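You operate a simulated robot arm through the tools that you are given. There is no shell and no other tool. Be economical: measure what you need, move in short steps, check, and stop when the job is done.

You run a simulated two-armed robot. Do the job below in one go: nothing can be reset, and whatever is moved stays where it is left.

TASK
Cure the fault that machine nine shows under LAST STRIP and bond one good strip to make up for it.
Fine: lifted: heat 220 C; weak: key recipe 4 again; crooked: X shift 0. Lot size up by one, auto; heat ends set to 220 C.

It is judged by the outcome, as a careful person would: the job done as asked, and still so three seconds after it is handed in. It fails if anything else is knocked over, pushed out of place, dropped, spilled or broken.

THE ROBOT
Two 7-joint arms with fingered hands on one trunk, on a base that drives. Base frame: it is fixed to the floor where the robot stands at the start and does not move with it; the origin is under the middle of the robot, x ahead of it, y to its left, z up. Units: m, degrees, N and s.
The left shoulder is at the start at [0.046, 0.127, 1.151], the right one opposite. With the tool pointing down near the work surface each hand reaches from about 0.36 to 0.82 m from the robot's upright axis, wherever it stands, measured 20 degrees to its own side. Places, roughly: machine nine edit switch [0.4, 0.1, 0.8]; machine nine emergency stop button [0.3, -0.1, 0.8]; machine nine main switch [0.4, 0, 0.8]; machine nine status disc [0.8, -0.3, 1.2]. Payload 4 kg a hand.
The TCP of each hand is the grasp point between the finger pads, 0.029 m short of the fingertips. In the tool frame z runs along the fingers and y along their closing line. Largest opening 0.1 m; the body of the gripper starts 0.034 m behind the TCP. The gripper is a hand of 5 fingers: y runs from the thumb to the fingers, the wrist lies at [-0.015, -0.105, -0.177] in the tool frame, and closing takes about 1.5 s.
Orientation is that of the tool frame in the base frame, as [roll, pitch, yaw] about the fixed x, y, z axes, in that order (R = Rz(yaw) Ry(pitch) Rx(roll)). With the fingers straight down and the wrist toward the robot, the tool's x, y and z point along [0, 1, 0], [1, 0, 0] and [0, 0, -1] of the base frame.

THE INTERFACE
- The arms move only by the tool play_rows. It takes "left_rows", "right_rows" or both (then of equal length, played together; a hand with none holds still); each is a list of rows, each a list of 7 numbers: the shift along the tool's x, y, z in m, then the turn, a rotation vector about the tool's x, y, z in degrees, then the finger opening in m, from 0 to 0.1. In form: [[tx, ty, tz, ax, ay, az, hand], ...]. A call has 1 to 20 rows; each row shifts and turns the commanded pose from where the row before left it, along the tool's axes as they then stand. A row lasts 0.2 s, in which the tool goes at most 0.05 m and 8.6 degrees; a call with a longer step from one row to the next is refused whole, and so is a gripper value outside its range. Where a pose cannot be reached the arm comes as near as it can. A force on the tool above 40 N (or 10 N above the force at the start of the call, whichever is more), or a blocked arm, ends the call early, and 0.2 s more pass. The fingers move at their own pace (about 0.045 m/s each) and stop on an object; they squeeze with about 32 N. The grip force told is the motor's: it shows also when the fingers shut on nothing. Time passes only in rows, and 0.2 s behind the last, so rows that do not move let the fingers close. It gives the time, the measured TCP pose, the force on the tool (base axes), the opening and the grip force at its end, in the units of the frame above (readings bear some noise), with the torque about the TCP (base axes, N m) and any sound that the robot's microphone picked up, and new pictures: "show" is both (left out), scene, wrist or none (wrist: the cameras of the hands that moved).
- Cameras (640 x 400 px; columns grow to the right, rows downward): "scene" is now at [0.147, 0.0182, 1.287]; the picture's right is [0.19, -0.98, -0.00], its down [-0.49, -0.10, -0.86] and it looks along [0.85, 0.17, -0.50] (base axes); focal length 214 px, centre (320, 200). "left" rides on the left gripper at [-0.066, -0.086, -0.121] in its tool frame; the picture's right is [-0.76, -0.31, 0.58], its down [0.59, -0.70, 0.40] and it looks along [0.28, 0.64, 0.71] (tool axes); focal length 247 px, centre (320, 200). "right" rides on the right gripper at [0.066, -0.086, -0.121] in its tool frame; the picture's right is [-0.76, 0.31, -0.58], its down [-0.59, -0.70, 0.40] and it looks along [-0.28, 0.64, 0.71] (tool axes); focal length 247 px, centre (320, 200). There is no depth. A picture from a camera that has moved, and an enlarged one, comes with that camera's place and axes in the base frame and with its lens.
- slide_trunk(by): slides the trunk up (or, below 0, down) by that many m; the arms and the scene camera ride with it, the base frame stays. It gives what a move gives, with no picture.
- base_move(legs): drives the robot by 1 to 6 legs, each [ahead, turn to the left] in m and degrees, along the robot's own axes; the way and the turn of a leg run together, so that a leg with both is an arc; at most 1.5 m and 180 degrees a leg. The arms and the cameras ride along, it lands a little off, and it stops where it bumps. It gives what a move gives, and a new picture of the scene camera.
- hand_shape(shape, hand): the hand has 5 fingers and takes this shape, open, in about a second: jaw (thumb against the fingers, like two jaws); tri (thumb and two fingers); tip (a fingertip pinch); poke (one finger out to press); point (the index stretched); flat (the hand flat); cup (the hand cupped); fist (a fist). The gripper value then closes the fingers along that shape, each until it touches; the sizes above hold for jaw. It gives what a move gives, with no picture.
- turn_head(pan, tilt): turns the head with the scene camera to pan (to the left, within 80 degrees either way) and tilt (down, from -29 to 69), counted from straight ahead of the robot. It gives what a move gives, and a new picture of the scene camera.
- enlarge(camera, box): a new picture of the part [left, top, right, bottom] of that camera's present view, enlarged. It takes no simulated time.
- finish_job(): hands the job in; it is judged then, once.

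Work in short steps. Places have to be worked out from the pictures, the camera data and where the tool is seen: move nearer, look again, correct. Check each grasp and each placing, and mend what went wrong. You have 120 turns and 260 pictures in all, those below and enlarged ones among them. Open the grippers and draw the arms clear of the work before you hand the job in, unless the task says otherwise; then end with one line.

The tools are called after "Call:" as a command line: name --argument value ..., lists and objects as JSON in quotes. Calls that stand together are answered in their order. play_rows: Moves the arms, as the interface text tells. Its arguments: {"type":"object","properties":{"left_rows":{"type":"array","items":{"type":"array","items":{"type":"number"}}},"right_rows":{"type":"array","items":{"type":"array","items":{"type":"number"}}},"show":{"type":"string","enum":["both","scene","wrist","none"]}},"required":[]} The other tools are called the same way: slide_trunk (by) slides the trunk up or down; hand_shape (shape, hand) gives the hand a shape; base_move (legs) drives the base; turn_head (pan, tilt) turns the head that bears the scene camera; enlarge (camera, box) takes an enlarged picture of a part of a camera's view; finish_job () hands the job in.

At the start:

```text
t: 0.0
left_tool_pos: [0.5726, 0.2747, 1.2061]
left_tcp_rot: [-179.9, 0.1, 89.6]
left_contact_force: [1.1, 0.5, -0.2]
left_ft_torque: [-0.01, 0.0, 0.0]
left_grip_width: 0.1
left_grasp_force: 0.1
left_shape: jaw
right_tool_pos: [0.4356, -0.1159, 1.178]
right_tcp_rot: [180.0, 0.0, 89.7]
right_contact_force: [-0.9, 0.9, -0.5]
right_ft_torque: [0.0, -0.03, -0.02]
right_grip_width: 0.1
right_grasp_force: 0.1
right_shape: jaw
trunk travel left (down, up): [-0.35, 0.397]
robot x, y, heading: [0.0007, 0.0012, 0.0]
head pan, tilt: [11.2, 30.1]
```

scene: 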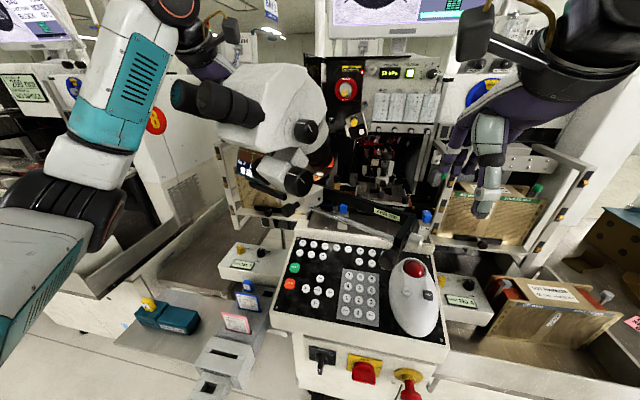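
right: 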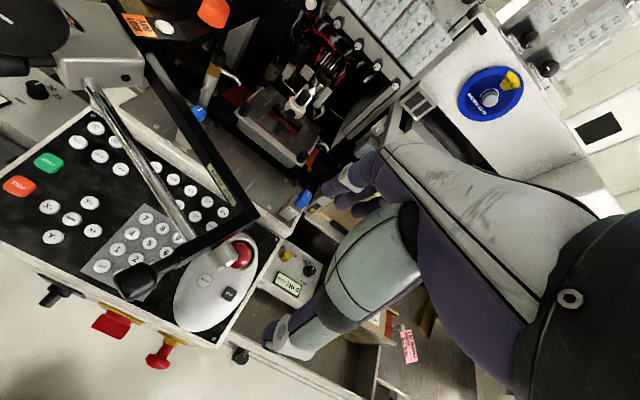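
left: 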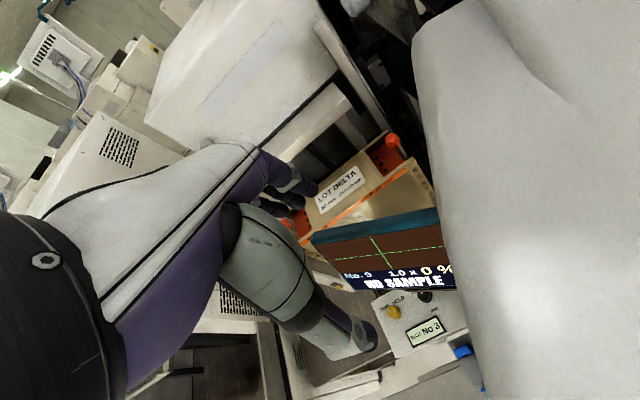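

I see a wire bonder-like machine with a keypad panel and a monitor above it. I turn the head up to read the monitor.

Call:
turn_head --pan 0 --tilt 0

Call:
enlarge --camera "scene" --box '[160, 0, 480, 200]'

```text
t: 0.9
left_tool_pos: [0.5737, 0.2727, 1.2058]
left_tcp_rot: [180.0, -0.1, 89.7]
left_contact_force: [1.1, 0.0, -0.6]
left_ft_torque: [0.02, -0.01, 0.02]
left_grip_width: 0.0998
left_grasp_force: 0.1
left_shape: jaw
right_tool_pos: [0.4359, -0.1157, 1.1786]
right_tcp_rot: [-180.0, 0.1, 89.6]
right_contact_force: [0.4, 0.3, -0.5]
right_ft_torque: [0.0, -0.03, -0.01]
right_grip_width: 0.0999
right_grasp_force: 0.0
right_shape: jaw
trunk travel left (down, up): [-0.35, 0.397]
robot x, y, heading: [0.0024, 0.0029, -0.3]
head pan, tilt: [0.0, 0.0]
camera scene: at [0.1484, 0.0006, 1.3355], right [0.0, -1.0, 0.0], down [0.0, 0.0, -1.0], along [1.0, 0.0, 0.0], focal length 214 px, centre (320, 200)
```

scene: 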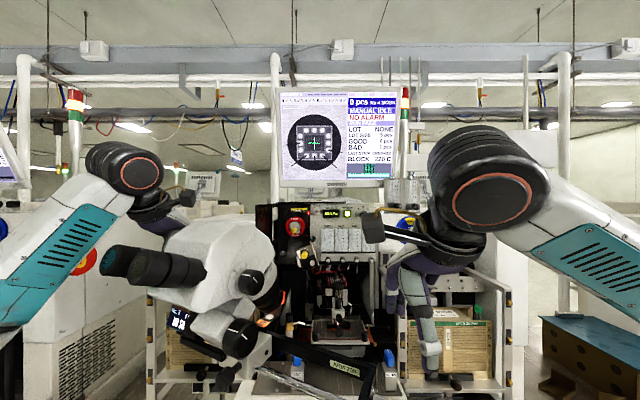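

```text
2.00 times, centred on (320, 100) of scene
camera zoom: at [0.1484, 0.0006, 1.3355], right [0.0, -1.0, 0.0], down [0.0, 0.0, -1.0], along [1.0, 0.0, 0.0], focal length 429 px, centre (320, 400)
```

zoom: 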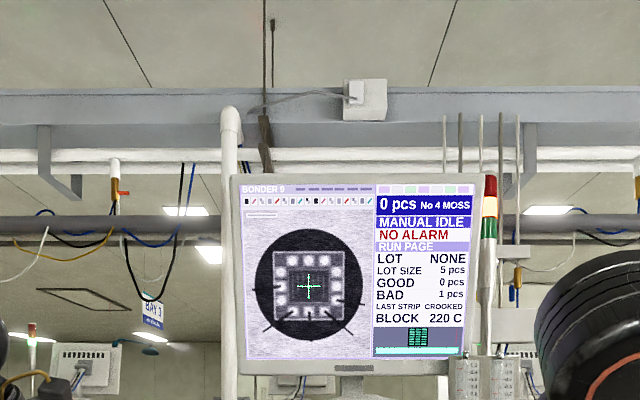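

Call:
enlarge --camera "scene" --box '[270, 80, 400, 190]'

Call:
turn_head --pan 0 --tilt 50

Call:
enlarge --camera "scene" --box '[220, 100, 420, 225]'

Call:
enlarge --camera "scene" --box '[220, 200, 420, 325]'

```text
3.64 times, centred on (335, 135) of scene
camera zoom: at [0.1484, 0.0006, 1.3355], right [0.0, -1.0, 0.0], down [0.0, 0.0, -1.0], along [1.0, 0.0, 0.0], focal length 780 px, centre (266, 436)
```

zoom: 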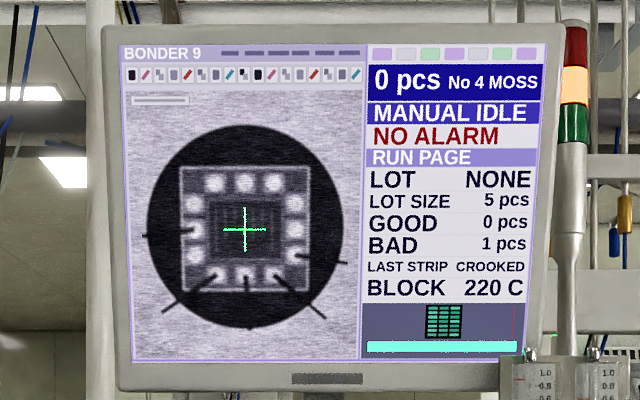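

```text
t: 2.1
left_tool_pos: [0.572, 0.2744, 1.2061]
left_tcp_rot: [180.0, 0.0, 89.7]
left_contact_force: [0.0, 0.4, 0.2]
left_ft_torque: [0.04, 0.0, 0.0]
left_grip_width: 0.0997
left_grasp_force: 0.1
left_shape: jaw
right_tool_pos: [0.4347, -0.1176, 1.178]
right_tcp_rot: [180.0, 0.0, 89.6]
right_contact_force: [-0.1, -0.3, 1.1]
right_ft_torque: [0.04, 0.02, 0.0]
right_grip_width: 0.0999
right_grasp_force: 0.1
right_shape: jaw
trunk travel left (down, up): [-0.35, 0.397]
robot x, y, heading: [-0.0, -0.0005, -0.0]
head pan, tilt: [0.0, 50.0]
camera scene: at [0.1354, 0.0006, 1.2577], right [0.0, -1.0, 0.0], down [-0.77, 0.0, -0.64], along [0.64, 0.0, -0.77], focal length 214 px, centre (320, 200)
```

scene: 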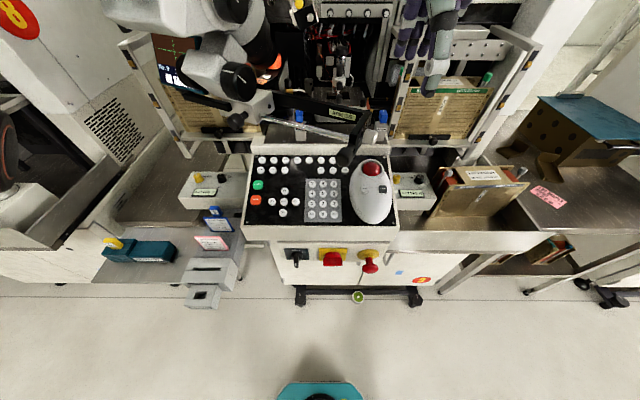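

```text
3.20 times, centred on (320, 162) of scene
camera zoom: at [0.1354, 0.0006, 1.2577], right [0.0, -1.0, 0.0], down [-0.77, 0.0, -0.64], along [0.64, 0.0, -0.77], focal length 686 px, centre (320, 320)
```

zoom: 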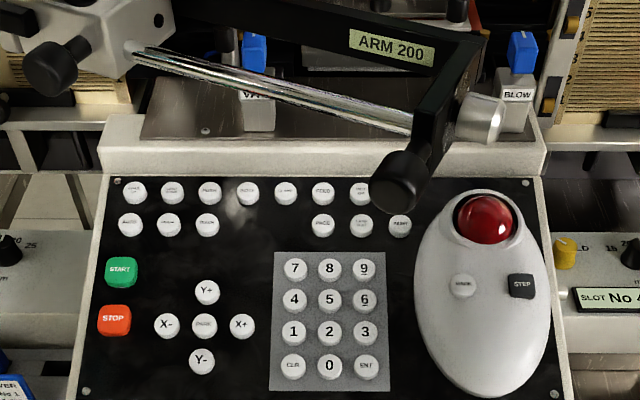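

```text
3.20 times, centred on (320, 262) of scene
camera zoom: at [0.1354, 0.0006, 1.2577], right [0.0, -1.0, 0.0], down [-0.77, 0.0, -0.64], along [0.64, 0.0, -0.77], focal length 686 px, centre (320, 0)
```

zoom: 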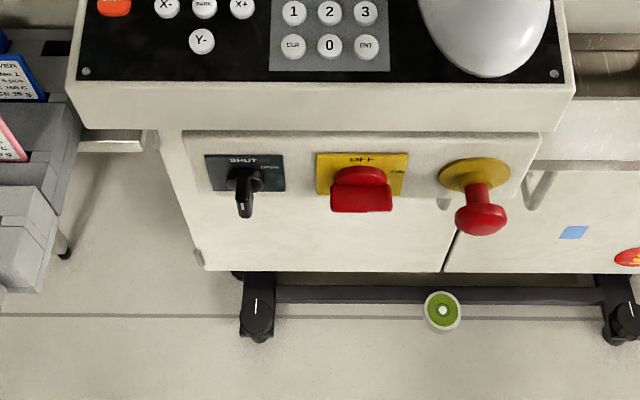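

LAST STRIP reads CROOKED, so X shift must go to 0. I zoom in to read the key labels.

Call:
enlarge --camera "scene" --box '[250, 150, 314, 190]'

Call:
enlarge --camera "scene" --box '[296, 150, 360, 190]'

Call:
enlarge --camera "right" --box '[80, 100, 240, 200]'

Call:
enlarge --camera "right" --box '[0, 140, 160, 240]'

```text
10.00 times, centred on (282, 170) of scene
camera zoom: at [0.1354, 0.0006, 1.2577], right [0.0, -1.0, 0.0], down [-0.77, 0.0, -0.64], along [0.64, 0.0, -0.77], focal length 2145 px, centre (700, 500)
```

zoom: 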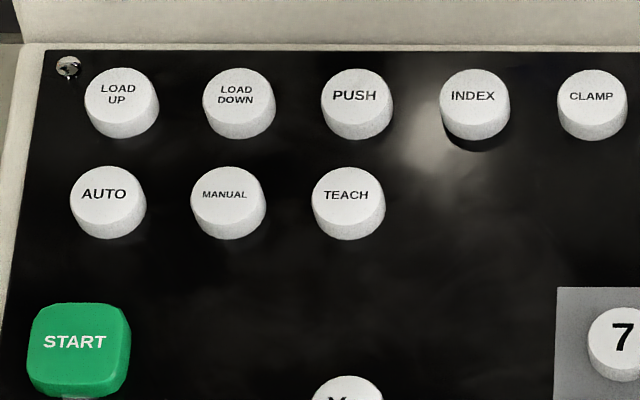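

```text
10.00 times, centred on (328, 170) of scene
camera zoom: at [0.1354, 0.0006, 1.2577], right [0.0, -1.0, 0.0], down [-0.77, 0.0, -0.64], along [0.64, 0.0, -0.77], focal length 2145 px, centre (240, 500)
```

zoom: 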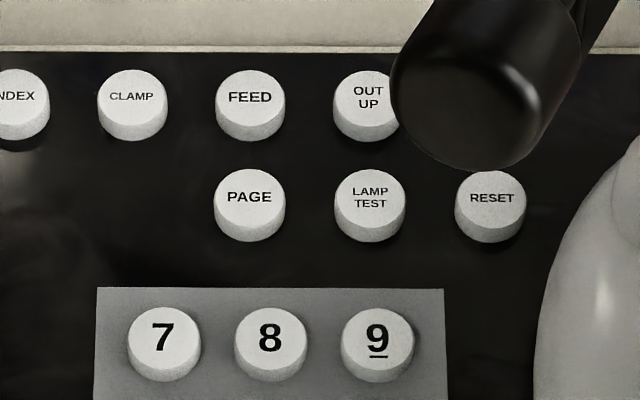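

```text
4.00 times, centred on (160, 150) of right
camera zoom: at [0.3505, -0.0505, 1.2994], right [0.3, -0.76, 0.58], down [-0.71, -0.59, -0.4], along [0.64, -0.29, -0.71], focal length 988 px, centre (960, 400)
```

zoom: 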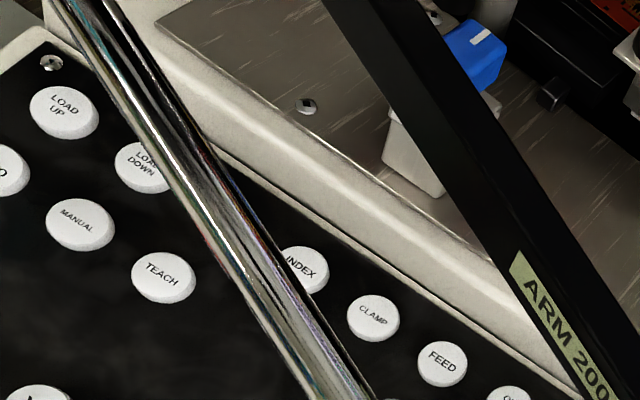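

```text
4.00 times, centred on (80, 190) of right
camera zoom: at [0.3505, -0.0505, 1.2994], right [0.3, -0.76, 0.58], down [-0.71, -0.59, -0.4], along [0.64, -0.29, -0.71], focal length 988 px, centre (1280, 240)
```

zoom: 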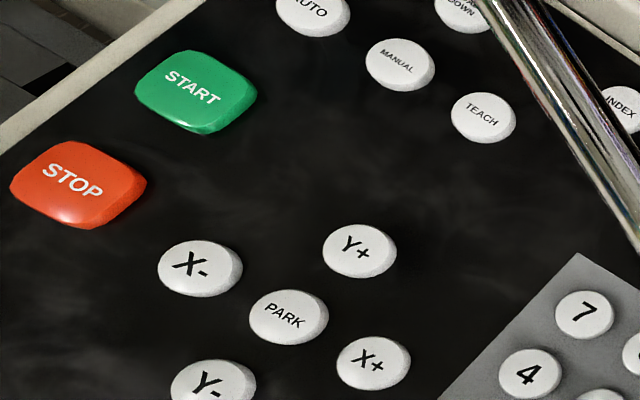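

The keys are readable. Now I survey the surroundings: cards, magazines, status disc and gauges.

Call:
enlarge --camera "scene" --box '[170, 160, 270, 222]'

Call:
enlarge --camera "scene" --box '[90, 195, 250, 295]'

Call:
enlarge --camera "scene" --box '[380, 50, 540, 230]'

Call:
turn_head --pan 0 --tilt 20

Call:
enlarge --camera "scene" --box '[250, 100, 450, 225]'

Call:
enlarge --camera "scene" --box '[140, 160, 300, 260]'

Call:
enlarge --camera "right" --box '[420, 40, 580, 140]'

```text
6.40 times, centred on (220, 191) of scene
camera zoom: at [0.1354, 0.0006, 1.2577], right [0.0, -1.0, 0.0], down [-0.77, 0.0, -0.64], along [0.64, 0.0, -0.77], focal length 1373 px, centre (960, 258)
```

zoom: 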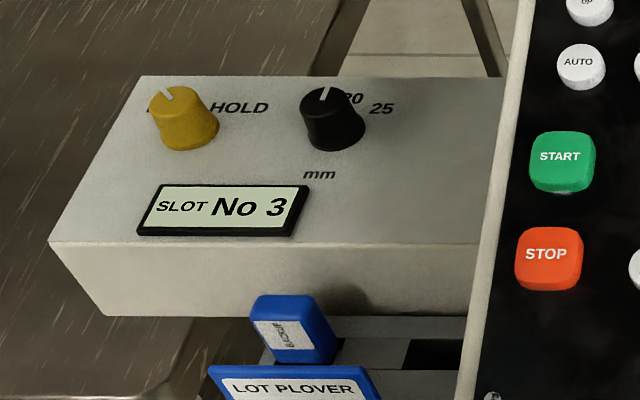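

```text
4.00 times, centred on (170, 245) of scene
camera zoom: at [0.1354, 0.0006, 1.2577], right [0.0, -1.0, 0.0], down [-0.77, 0.0, -0.64], along [0.64, 0.0, -0.77], focal length 858 px, centre (920, 20)
```

zoom: 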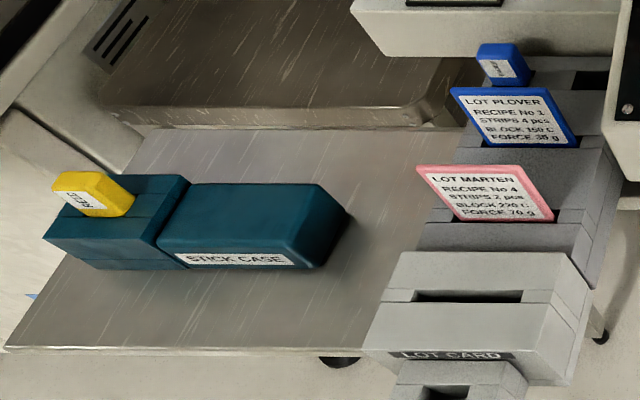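

```text
2.22 times, centred on (460, 140) of scene
camera zoom: at [0.1354, 0.0006, 1.2577], right [0.0, -1.0, 0.0], down [-0.77, 0.0, -0.64], along [0.64, 0.0, -0.77], focal length 477 px, centre (9, 333)
```

zoom: 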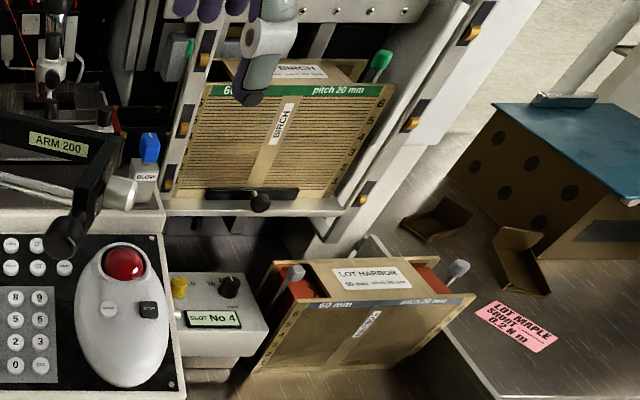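

```text
t: 3.1
left_tool_pos: [0.5731, 0.2753, 1.206]
left_tcp_rot: [-180.0, -0.1, 89.6]
left_contact_force: [0.0, 0.1, 0.0]
left_ft_torque: [-0.02, -0.02, 0.0]
left_grip_width: 0.0997
left_grasp_force: 0.1
left_shape: jaw
right_tool_pos: [0.4357, -0.1168, 1.1774]
right_tcp_rot: [180.0, 0.1, 89.7]
right_contact_force: [-0.5, 0.2, 0.6]
right_ft_torque: [0.01, 0.01, -0.02]
right_grip_width: 0.0997
right_grasp_force: 0.1
right_shape: jaw
trunk travel left (down, up): [-0.35, 0.397]
robot x, y, heading: [-0.0003, 0.0027, -0.0]
head pan, tilt: [0.0, 20.0]
camera scene: at [0.1515, 0.0007, 1.3032], right [0.0, -1.0, 0.0], down [-0.34, 0.0, -0.94], along [0.94, 0.0, -0.34], focal length 214 px, centre (320, 200)
```

scene: 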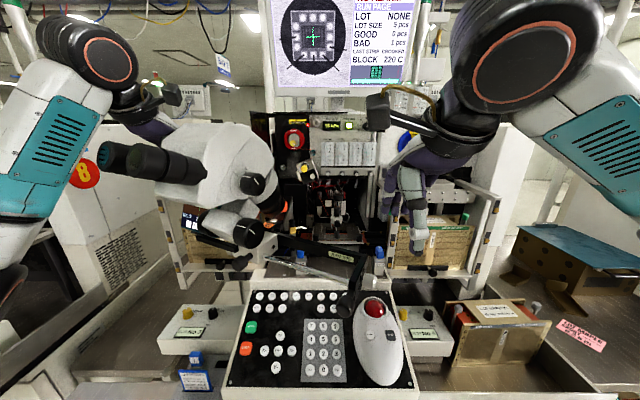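

```text
3.20 times, centred on (350, 162) of scene
camera zoom: at [0.1515, 0.0007, 1.3032], right [0.0, -1.0, 0.0], down [-0.34, 0.0, -0.94], along [0.94, 0.0, -0.34], focal length 686 px, centre (224, 320)
```

zoom: 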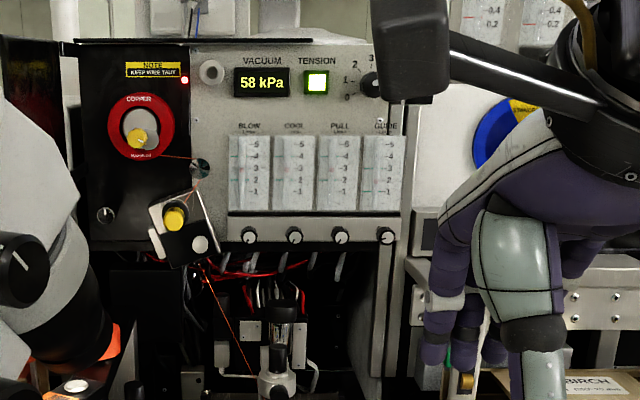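

```text
4.00 times, centred on (220, 210) of scene
camera zoom: at [0.1515, 0.0007, 1.3032], right [0.0, -1.0, 0.0], down [-0.34, 0.0, -0.94], along [0.94, 0.0, -0.34], focal length 858 px, centre (720, 160)
```

zoom: 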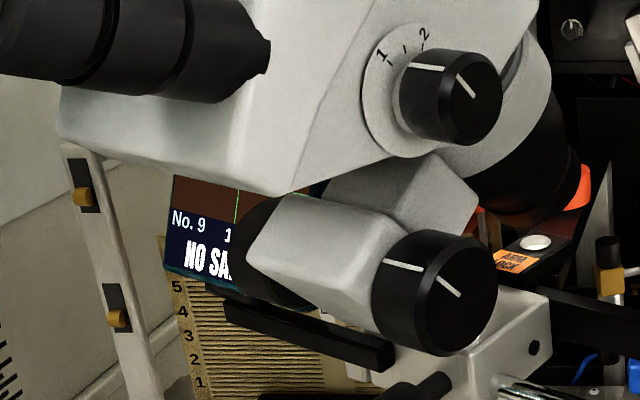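

```text
4.00 times, centred on (500, 90) of right
camera zoom: at [0.3505, -0.0505, 1.2994], right [0.3, -0.76, 0.58], down [-0.71, -0.59, -0.4], along [0.64, -0.29, -0.71], focal length 988 px, centre (-400, 640)
```

zoom: 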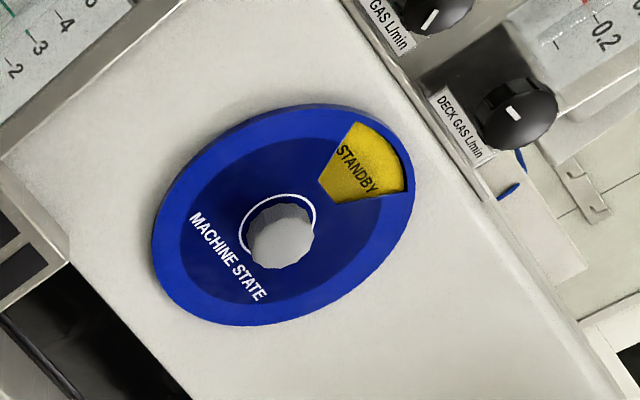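

CROOKED is the fault, so X shift goes to 0, lot size +1 and AUTO. Triangulating, the keypad is around x 0.43–0.52, z≈0.90, tilted toward me, with a microscope arm about 16 cm above it. I lift both hands clear first.

Call:
play_rows --left_rows '[[0, 0, -0.04, 0, 0, 0, 0.1], [0, 0, -0.04, 0, 0, 0, 0.1], [0, 0, -0.04, 0, 0, 0, 0.1], [0, 0, -0.04, 0, 0, 0, 0.1], [0, 0, -0.04, 0, 0, 0, 0.1]]' --right_rows '[[0, 0, -0.03, 0, 0, 0, 0.1], [0, 0, -0.03, 0, 0, 0, 0.1], [0, 0, -0.03, 0, 0, 0, 0.1], [0, 0, -0.02, 0, 0, 0, 0.1], [0, 0, 0, 0, 0, 0, 0.1]]' --show "both"

```text
t: 4.3
left_tool_pos: [0.5745, 0.2763, 1.4061]
left_tcp_rot: [-179.9, -0.2, 89.8]
left_contact_force: [-0.6, 0.0, -0.3]
left_ft_torque: [-0.02, -0.01, -0.01]
left_grip_width: 0.0996
left_grasp_force: 0.1
left_shape: jaw
right_tool_pos: [0.4346, -0.1179, 1.2894]
right_tcp_rot: [-180.0, 0.0, 89.7]
right_contact_force: [0.1, 0.0, -0.2]
right_ft_torque: [0.01, 0.01, 0.03]
right_grip_width: 0.0997
right_grasp_force: 0.1
right_shape: jaw
trunk travel left (down, up): [-0.35, 0.397]
robot x, y, heading: [-0.0031, 0.0017, -0.1]
head pan, tilt: [0.0, 20.0]
camera scene: at [0.1509, -0.0003, 1.3033], right [0.0, -1.0, 0.0], down [-0.34, 0.0, -0.94], along [0.94, 0.0, -0.34], focal length 214 px, centre (320, 200)
camera right: at [0.3499, -0.0509, 1.4103], right [0.3, -0.76, 0.58], down [-0.71, -0.59, -0.4], along [0.64, -0.29, -0.71], focal length 247 px, centre (320, 200)
camera left: at [0.4881, 0.2108, 1.5268], right [-0.31, -0.75, -0.58], down [-0.7, 0.59, -0.4], along [0.64, 0.28, -0.71], focal length 247 px, centre (320, 200)
```

scene: 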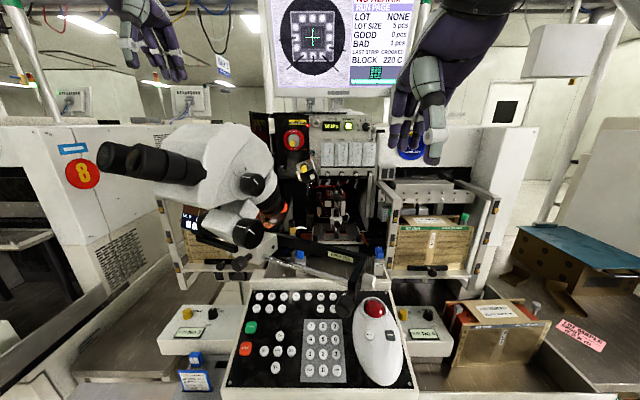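
right: 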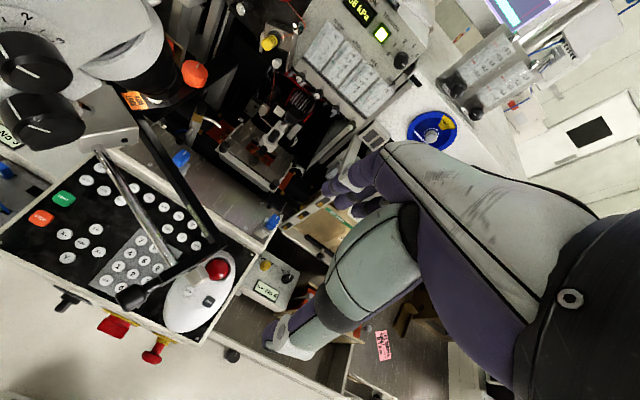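
left: 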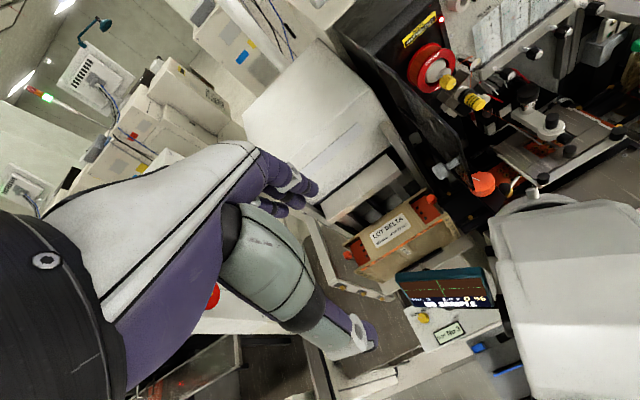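

Both hands are clear above the microscope. I back the base off 0.15 m to have room and shape the right hand to poke.

Call:
base_move --legs '[[-0.15, 0]]'

Call:
hand_shape --shape "poke" --hand "right"

Call:
enlarge --camera "right" --box '[0, 0, 640, 400]'

```text
t: 5.7
left_tool_pos: [0.4233, 0.2773, 1.4061]
left_tcp_rot: [-180.0, -0.1, 89.8]
left_contact_force: [-0.6, -0.8, -0.4]
left_ft_torque: [-0.01, -0.04, 0.02]
left_grip_width: 0.0999
left_grasp_force: 0.0
left_shape: jaw
right_tool_pos: [0.2849, -0.1163, 1.2884]
right_tcp_rot: [-180.0, 0.1, 89.8]
right_contact_force: [-1.0, -0.7, -1.0]
right_ft_torque: [0.04, -0.05, 0.03]
right_grip_width: 0.0995
right_grasp_force: 0.0
right_shape: jaw
trunk travel left (down, up): [-0.35, 0.397]
robot x, y, heading: [-0.154, 0.0001, 0.1]
head pan, tilt: [0.0, 20.0]
camera scene: at [0.0003, 0.0008, 1.3034], right [0.0, -1.0, 0.0], down [-0.34, 0.0, -0.94], along [0.94, 0.0, -0.34], focal length 214 px, centre (320, 200)
```

scene: 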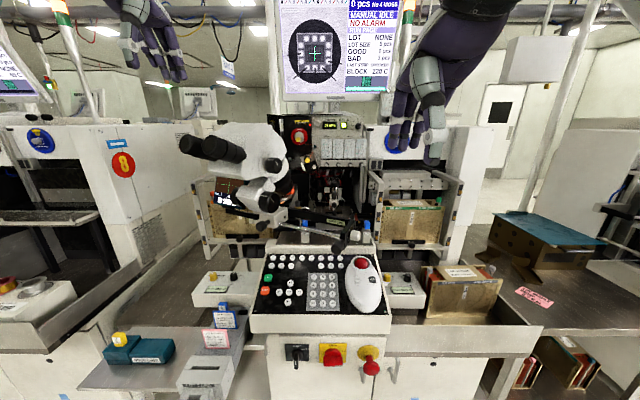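

```text
t: 6.5
left_tool_pos: [0.4246, 0.2764, 1.4057]
left_tcp_rot: [180.0, 0.0, 89.8]
left_contact_force: [0.1, 0.2, -0.3]
left_ft_torque: [-0.03, -0.03, 0.0]
left_grip_width: 0.0998
left_grasp_force: 0.0
left_shape: jaw
right_tool_pos: [0.2853, -0.1149, 1.2899]
right_tcp_rot: [-180.0, -0.1, 89.8]
right_contact_force: [0.5, 0.0, 1.1]
right_ft_torque: [0.02, 0.01, 0.0]
right_grip_width: 0.0
right_grasp_force: 0.2
right_shape: poke
trunk travel left (down, up): [-0.35, 0.397]
robot x, y, heading: [-0.149, 0.0067, 0.1]
head pan, tilt: [0.0, 20.0]
```

```text
1.00 times, centred on (320, 200) of right (not enlarged: the box is as wide or as high as the picture)
camera zoom: at [0.2003, -0.0496, 1.4099], right [0.3, -0.76, 0.58], down [-0.71, -0.59, -0.4], along [0.64, -0.29, -0.71], focal length 247 px, centre (320, 200)
```

zoom: 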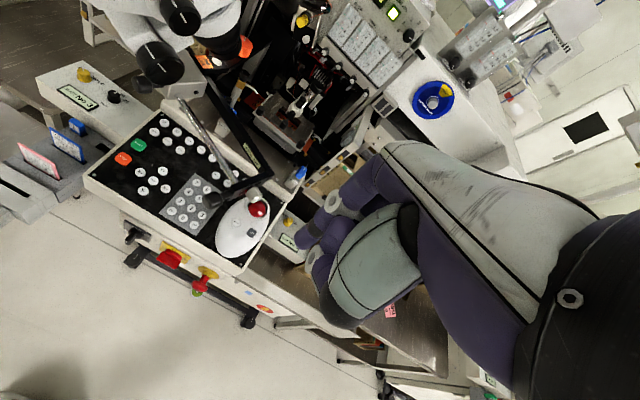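

I check what the poke shape looks like from the scene camera.

Call:
turn_head --pan -12 --tilt 5

Call:
enlarge --camera "scene" --box '[280, 60, 480, 260]'

Call:
enlarge --camera "right" --box '[220, 130, 460, 330]'

```text
t: 7.3
left_tool_pos: [0.4236, 0.2774, 1.4054]
left_tcp_rot: [180.0, 0.0, 89.8]
left_contact_force: [1.5, 0.4, 0.1]
left_ft_torque: [-0.02, 0.01, 0.01]
left_grip_width: 0.0997
left_grasp_force: 0.0
left_shape: jaw
right_tool_pos: [0.2851, -0.1161, 1.2886]
right_tcp_rot: [179.9, 0.0, 89.9]
right_contact_force: [-0.5, -0.4, 0.3]
right_ft_torque: [0.02, 0.04, 0.0]
right_grip_width: 0.0
right_grasp_force: 0.1
right_shape: poke
trunk travel left (down, up): [-0.35, 0.397]
robot x, y, heading: [-0.1496, 0.0013, 0.1]
head pan, tilt: [-12.0, 5.0]
camera scene: at [-0.0021, -0.0184, 1.3275], right [-0.21, -0.98, 0.0], down [-0.09, 0.02, -1.0], along [0.97, -0.21, -0.09], focal length 214 px, centre (320, 200)
```

scene: 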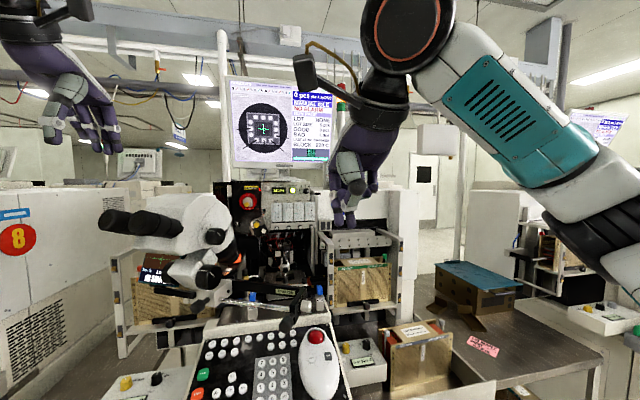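

```text
2.00 times, centred on (380, 160) of scene
camera zoom: at [-0.0021, -0.0184, 1.3275], right [-0.21, -0.98, 0.0], down [-0.09, 0.02, -1.0], along [0.97, -0.21, -0.09], focal length 429 px, centre (200, 280)
```

zoom: 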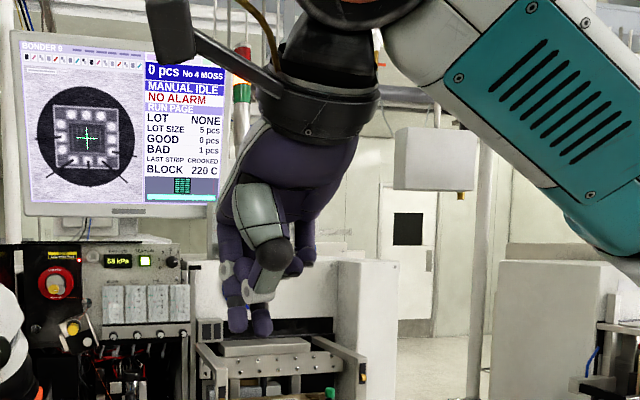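

```text
2.00 times, centred on (340, 230) of right
camera zoom: at [0.2004, -0.0496, 1.4099], right [0.3, -0.76, 0.58], down [-0.71, -0.59, -0.4], along [0.64, -0.29, -0.71], focal length 494 px, centre (280, 140)
```

zoom: 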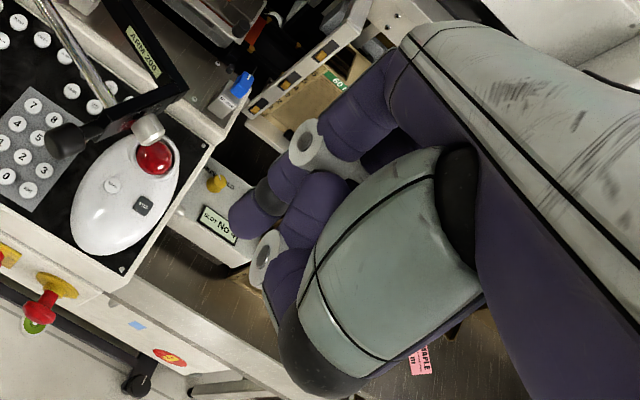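

The index tip appears at tool (+0.009, 0.006, 0.03), but a second finger is close. I test the finger value in this shape while moving a bit.

Call:
play_rows --right_rows '[[0, 0, 0, 0, 0, 0, 0.1], [0, 0, 0, 0, 0, 0, 0.1], [0, 0, 0, 0, 0, 0, 0.1], [0, 0, 0, 0, 0, 0, 0.1], [0, 0, 0, 0, 0, 0, 0.1], [0, 0, 0, 0, 0, 0, 0.1]]' --show "wrist"

Call:
enlarge --camera "scene" --box '[310, 140, 410, 240]'

Call:
hand_shape --shape "point" --hand "right"

Call:
enlarge --camera "scene" --box '[310, 140, 410, 240]'

Call:
enlarge --camera "right" --box '[220, 130, 460, 330]'

```text
t: 8.7
left_tool_pos: [0.4246, 0.2773, 1.4046]
left_tcp_rot: [-179.9, 0.0, 89.8]
left_contact_force: [-0.8, 0.3, -0.1]
left_ft_torque: [-0.03, 0.0, -0.01]
left_grip_width: 0.0998
left_grasp_force: 0.1
left_shape: jaw
right_tool_pos: [0.2862, -0.1155, 1.2878]
right_tcp_rot: [-179.9, 0.0, 89.8]
right_contact_force: [0.1, -0.7, -0.4]
right_ft_torque: [0.05, -0.01, 0.0]
right_grip_width: 0.0
right_grasp_force: 0.1
right_shape: poke
trunk travel left (down, up): [-0.35, 0.397]
robot x, y, heading: [-0.1525, 0.0028, 0.1]
head pan, tilt: [-12.0, 5.0]
camera right: at [0.2004, -0.0496, 1.4099], right [0.3, -0.76, 0.58], down [-0.71, -0.59, -0.4], along [0.64, -0.29, -0.71], focal length 247 px, centre (320, 200)
```

right: 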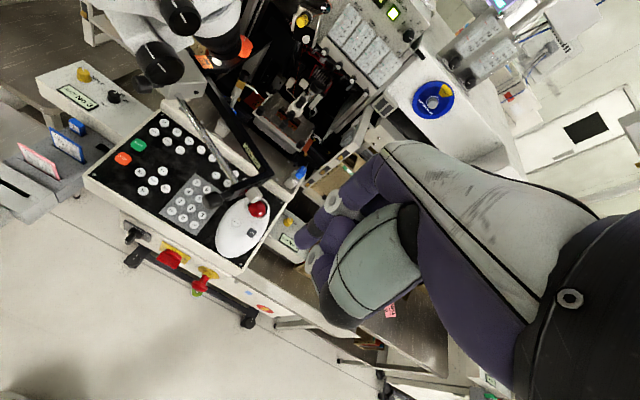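

```text
4.00 times, centred on (360, 190) of scene
camera zoom: at [-0.0021, -0.0184, 1.3276], right [-0.21, -0.98, 0.0], down [-0.09, 0.02, -1.0], along [0.97, -0.21, -0.09], focal length 858 px, centre (160, 240)
```

zoom: 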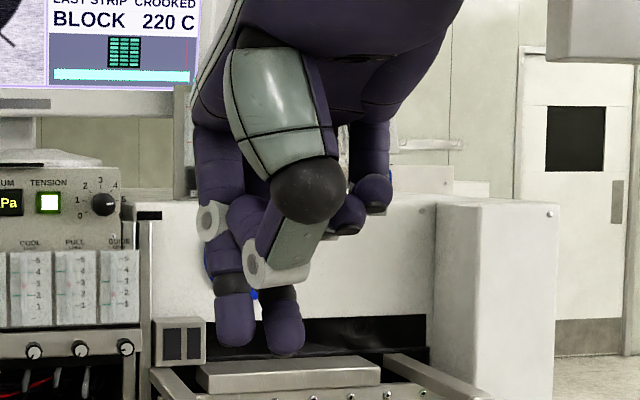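

```text
t: 9.6
left_tool_pos: [0.4244, 0.2773, 1.4061]
left_tcp_rot: [180.0, 0.0, 89.8]
left_contact_force: [-0.7, -0.2, 0.4]
left_ft_torque: [0.0, -0.01, 0.01]
left_grip_width: 0.1
left_grasp_force: 0.1
left_shape: jaw
right_tool_pos: [0.2847, -0.1159, 1.2881]
right_tcp_rot: [179.9, 0.0, 89.7]
right_contact_force: [-0.3, -1.2, 0.2]
right_ft_torque: [0.0, 0.0, -0.06]
right_grip_width: 0.0
right_grasp_force: 0.0
right_shape: point
trunk travel left (down, up): [-0.35, 0.397]
robot x, y, heading: [-0.1498, 0.0023, -0.0]
head pan, tilt: [-12.0, 5.0]
```

```text
4.00 times, centred on (360, 190) of scene
camera zoom: at [-0.0021, -0.0184, 1.3276], right [-0.21, -0.98, 0.0], down [-0.09, 0.02, -1.0], along [0.97, -0.21, -0.09], focal length 858 px, centre (160, 240)
```

zoom: 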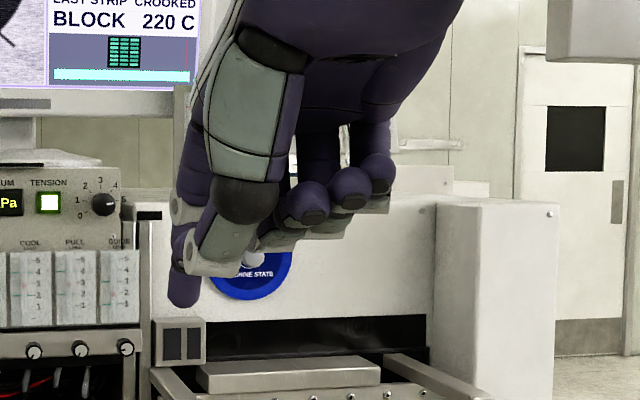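

```text
2.00 times, centred on (340, 230) of right
camera zoom: at [0.2004, -0.0496, 1.4099], right [0.3, -0.76, 0.58], down [-0.71, -0.59, -0.4], along [0.64, -0.29, -0.71], focal length 494 px, centre (280, 140)
```

zoom: 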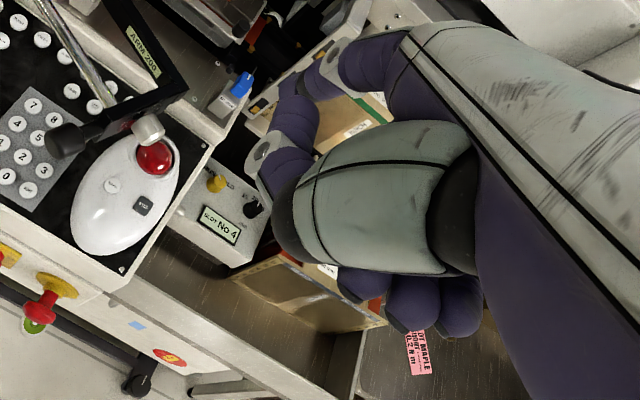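

The point shape shows a single straight index. I yaw the hand 80° so the head camera sees it from the side and I can locate the tip exactly.

Call:
play_rows --right_rows '[[0, 0, 0, 0, 0, -8, 0], [0, 0, 0, 0, 0, -8, 0], [0, 0, 0, 0, 0, -8, 0], [0, 0, 0, 0, 0, -8, 0], [0, 0, 0, 0, 0, -8, 0], [0, 0, 0, 0, 0, -8, 0], [0, 0, 0, 0, 0, -8, 0], [0, 0, 0, 0, 0, -8, 0], [0, 0, 0, 0, 0, -8, 0], [0, 0, 0, 0, 0, -8, 0]]' --show "scene"

Call:
enlarge --camera "scene" --box '[310, 110, 470, 250]'

Call:
hand_shape --shape "poke" --hand "right"

Call:
enlarge --camera "scene" --box '[310, 110, 470, 250]'

```text
t: 11.8
left_tool_pos: [0.4246, 0.2777, 1.405]
left_tcp_rot: [-179.8, 0.0, 89.8]
left_contact_force: [0.7, -0.3, -0.4]
left_ft_torque: [-0.02, 0.01, 0.01]
left_grip_width: 0.0998
left_grasp_force: 0.1
left_shape: jaw
right_tool_pos: [0.2859, -0.1156, 1.2879]
right_tcp_rot: [180.0, -0.1, 170.0]
right_contact_force: [0.4, 0.8, -0.8]
right_ft_torque: [0.04, -0.03, 0.01]
right_grip_width: 0.0
right_grasp_force: 0.0
right_shape: point
trunk travel left (down, up): [-0.35, 0.397]
robot x, y, heading: [-0.1507, 0.0002, -0.2]
head pan, tilt: [-12.0, 5.0]
camera scene: at [-0.0018, -0.0182, 1.3275], right [-0.21, -0.98, 0.0], down [-0.09, 0.02, -1.0], along [0.97, -0.21, -0.09], focal length 214 px, centre (320, 200)
```

scene: 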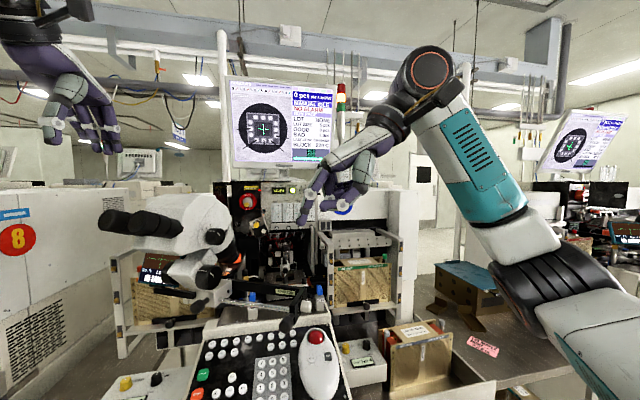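

```text
2.86 times, centred on (390, 180) of scene
camera zoom: at [-0.0018, -0.0182, 1.3275], right [-0.21, -0.98, 0.0], down [-0.09, 0.02, -1.0], along [0.97, -0.21, -0.09], focal length 613 px, centre (120, 257)
```

zoom: 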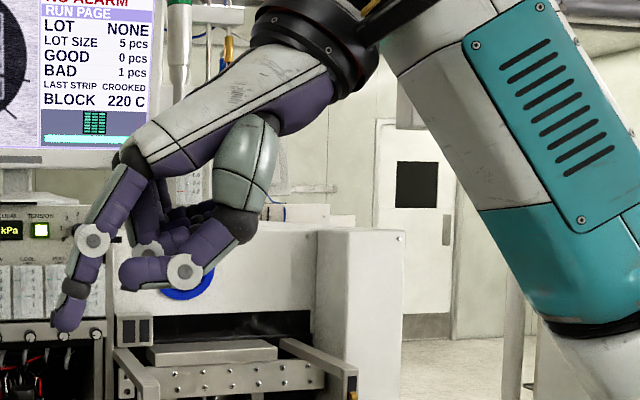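

```text
t: 12.7
left_tool_pos: [0.424, 0.2762, 1.4052]
left_tcp_rot: [-179.9, 0.0, 89.8]
left_contact_force: [0.5, 0.0, 0.1]
left_ft_torque: [-0.01, 0.0, 0.01]
left_grip_width: 0.0998
left_grasp_force: 0.2
left_shape: jaw
right_tool_pos: [0.2848, -0.1163, 1.2875]
right_tcp_rot: [-180.0, 0.0, 169.7]
right_contact_force: [0.7, 0.5, -0.4]
right_ft_torque: [0.02, -0.02, -0.01]
right_grip_width: 0.0
right_grasp_force: 0.1
right_shape: poke
trunk travel left (down, up): [-0.35, 0.397]
robot x, y, heading: [-0.1505, 0.0009, -0.0]
head pan, tilt: [-12.0, 5.0]
```

```text
2.86 times, centred on (390, 180) of scene
camera zoom: at [-0.0021, -0.0184, 1.3276], right [-0.21, -0.98, 0.0], down [-0.09, 0.02, -1.0], along [0.97, -0.21, -0.09], focal length 613 px, centre (120, 257)
```

zoom: 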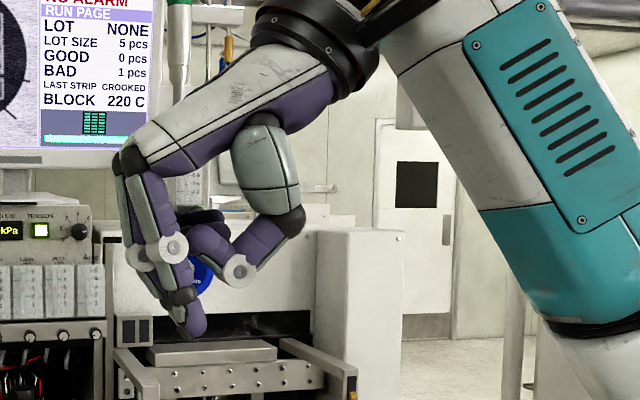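

The point shape is clean: the index tip sits at tool ≈(0.012, 0.061, 0.021) with nothing else near. I take the point shape, back off 0.1 m more, turn the hand back to yaw 90 and tilt it 30° forward.

Call:
hand_shape --shape "point" --hand "right"

Call:
base_move --legs '[[-0.1, 0]]'

Call:
play_rows --right_rows '[[0, 0, 0, 0, 0, 8, 0], [0, 0, 0, 0, 0, 8, 0], [0, 0, 0, 0, 0, 8, 0], [0, 0, 0, 0, 0, 8, 0], [0, 0, 0, 0, 0, 8, 0], [0, 0, 0, 0, 0, 8, 0], [0, 0, 0, 0, 0, 8, 0], [0, 0, 0, 0, 0, 8, 0], [0, 0, 0, 0, 0, 8, 0], [0, 0, 0, 0, 0, 8, 0], [0, 0, 0, -7.5, 0, 0, 0], [0, 0, 0, -7.5, 0, 0, 0], [0, 0, 0, -7.5, 0, 0, 0], [0, 0, 0, -7.5, 0, 0, 0]]' --show "none"

Call:
turn_head --pan 0 --tilt 25

```text
t: 13.6
left_tool_pos: [0.4238, 0.2771, 1.4059]
left_tcp_rot: [-180.0, 0.0, 89.8]
left_contact_force: [0.4, 0.1, -0.1]
left_ft_torque: [0.03, -0.01, -0.01]
left_grip_width: 0.0996
left_grasp_force: 0.1
left_shape: jaw
right_tool_pos: [0.2864, -0.1153, 1.2884]
right_tcp_rot: [180.0, 0.0, 169.7]
right_contact_force: [0.2, -0.7, 0.5]
right_ft_torque: [0.02, 0.03, -0.02]
right_grip_width: 0.0
right_grasp_force: 0.1
right_shape: point
trunk travel left (down, up): [-0.35, 0.397]
robot x, y, heading: [-0.1481, 0.0025, 0.4]
head pan, tilt: [-12.0, 5.0]
```

```text
t: 14.8
left_tool_pos: [0.3216, 0.2766, 1.406]
left_tcp_rot: [179.9, -0.1, 89.8]
left_contact_force: [-0.3, -0.1, 0.9]
left_ft_torque: [0.02, 0.0, -0.02]
left_grip_width: 0.1
left_grasp_force: 0.0
left_shape: jaw
right_tool_pos: [0.183, -0.1147, 1.2893]
right_tcp_rot: [-180.0, -0.1, 169.8]
right_contact_force: [0.2, -0.1, -0.2]
right_ft_torque: [-0.01, -0.06, 0.02]
right_grip_width: 0.0
right_grasp_force: 0.1
right_shape: point
trunk travel left (down, up): [-0.35, 0.397]
robot x, y, heading: [-0.2533, 0.0016, 0.4]
head pan, tilt: [-12.0, 5.0]
camera scene: at [-0.1046, -0.0185, 1.3278], right [-0.21, -0.98, 0.0], down [-0.08, 0.02, -1.0], along [0.97, -0.21, -0.09], focal length 214 px, centre (320, 200)
```

scene: 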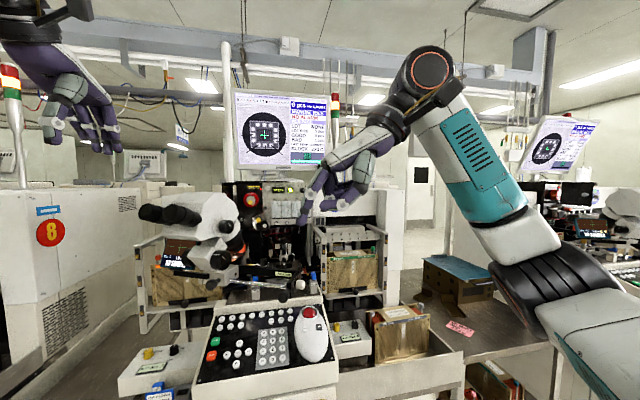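

```text
t: 17.8
left_tool_pos: [0.3226, 0.2767, 1.4062]
left_tcp_rot: [179.9, 0.0, 89.8]
left_contact_force: [-0.2, -0.8, 0.7]
left_ft_torque: [0.0, 0.02, -0.05]
left_grip_width: 0.0998
left_grasp_force: 0.1
left_shape: jaw
right_tool_pos: [0.1838, -0.1171, 1.2886]
right_tcp_rot: [149.9, 0.1, 89.8]
right_contact_force: [0.8, -0.6, 0.4]
right_ft_torque: [0.01, -0.02, 0.02]
right_grip_width: 0.0001
right_grasp_force: 0.0
right_shape: point
trunk travel left (down, up): [-0.35, 0.397]
robot x, y, heading: [-0.2506, 0.0025, 0.4]
head pan, tilt: [-12.0, 5.0]
```

```text
t: 18.6
left_tool_pos: [0.3226, 0.2773, 1.4055]
left_tcp_rot: [180.0, 0.0, 89.8]
left_contact_force: [-0.5, 0.6, -0.7]
left_ft_torque: [0.0, -0.05, -0.01]
left_grip_width: 0.1
left_grasp_force: 0.0
left_shape: jaw
right_tool_pos: [0.1837, -0.1168, 1.2892]
right_tcp_rot: [150.1, -0.1, 89.9]
right_contact_force: [-0.5, -0.9, 0.3]
right_ft_torque: [0.0, -0.06, 0.01]
right_grip_width: 0.0001
right_grasp_force: 0.0
right_shape: point
trunk travel left (down, up): [-0.35, 0.397]
robot x, y, heading: [-0.2496, 0.0004, 0.0]
head pan, tilt: [0.0, 25.0]
camera scene: at [-0.1008, 0.0006, 1.2952], right [0.0, -1.0, 0.0], down [-0.42, 0.0, -0.91], along [0.91, 0.0, -0.42], focal length 214 px, centre (320, 200)
```

scene: 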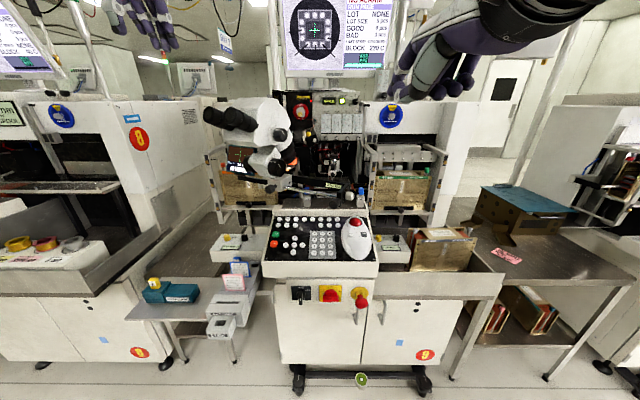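

Orientation is right (roll 150). I lower the hand in front of the panel, on the line of the PAGE key, staying well back.

Call:
play_rows --right_rows '[[0.0129, -0.0174, 0.0376, 0, 0, 0, 0], [0.0129, -0.0174, 0.0376, 0, 0, 0, 0], [0.0129, -0.0174, 0.0376, 0, 0, 0, 0], [0.0129, -0.0174, 0.0376, 0, 0, 0, 0], [0.0129, -0.0174, 0.0376, 0, 0, 0, 0], [0.0129, -0.0174, 0.0376, 0, 0, 0, 0], [0.0129, -0.0174, 0.0376, 0, 0, 0, 0], [0.0129, -0.0174, 0.0376, 0, 0, 0, 0]]' --show "both"

Call:
enlarge --camera "scene" --box '[240, 150, 440, 275]'

```text
t: 20.4
left_tool_pos: [0.3234, 0.2781, 1.4051]
left_tcp_rot: [179.9, 0.0, 89.8]
left_contact_force: [-0.2, 0.1, 0.4]
left_ft_torque: [0.01, -0.01, 0.01]
left_grip_width: 0.0997
left_grasp_force: 0.1
left_shape: jaw
right_tool_pos: [0.2132, -0.0135, 0.9571]
right_tcp_rot: [150.1, 0.1, 89.7]
right_contact_force: [-0.3, 0.7, -0.8]
right_ft_torque: [-0.01, 0.02, 0.0]
right_grip_width: 0.0001
right_grasp_force: 0.1
right_shape: point
trunk travel left (down, up): [-0.35, 0.397]
robot x, y, heading: [-0.2491, -0.0018, 0.3]
head pan, tilt: [0.0, 25.0]
camera scene: at [-0.1008, 0.0009, 1.2952], right [0.0, -1.0, 0.0], down [-0.42, 0.0, -0.91], along [0.91, 0.0, -0.42], focal length 214 px, centre (320, 200)
camera right: at [0.0798, 0.0535, 1.0204], right [-0.03, -0.76, 0.65], down [-0.41, -0.59, -0.7], along [0.91, -0.29, -0.3], focal length 247 px, centre (320, 200)
```

scene: 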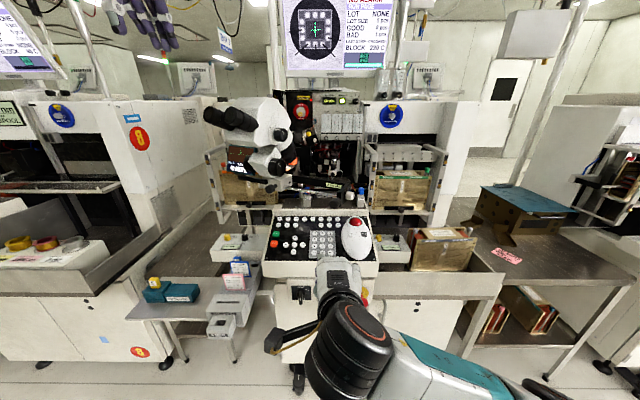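
right: 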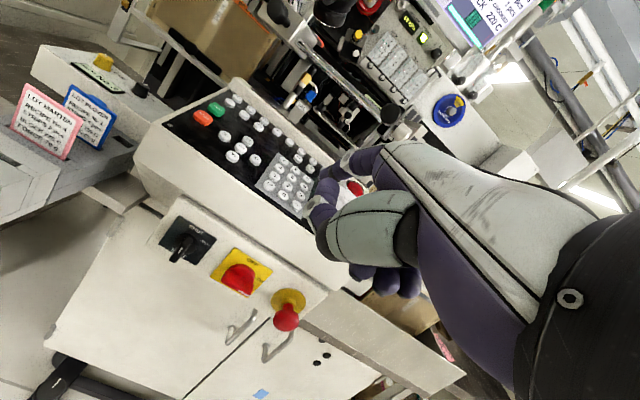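

```text
3.20 times, centred on (340, 212) of scene
camera zoom: at [-0.1008, 0.0009, 1.2952], right [0.0, -1.0, 0.0], down [-0.42, 0.0, -0.91], along [0.91, 0.0, -0.42], focal length 686 px, centre (256, 160)
```

zoom: 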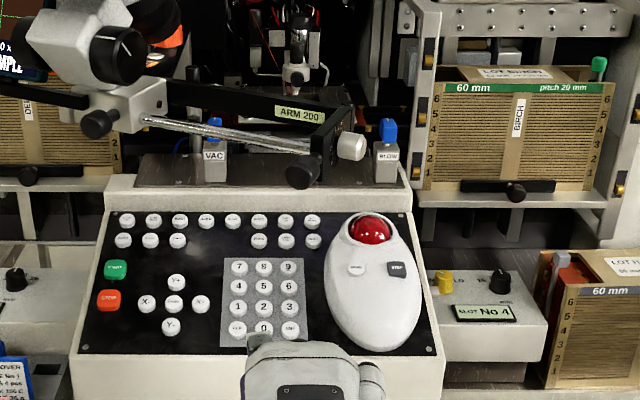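

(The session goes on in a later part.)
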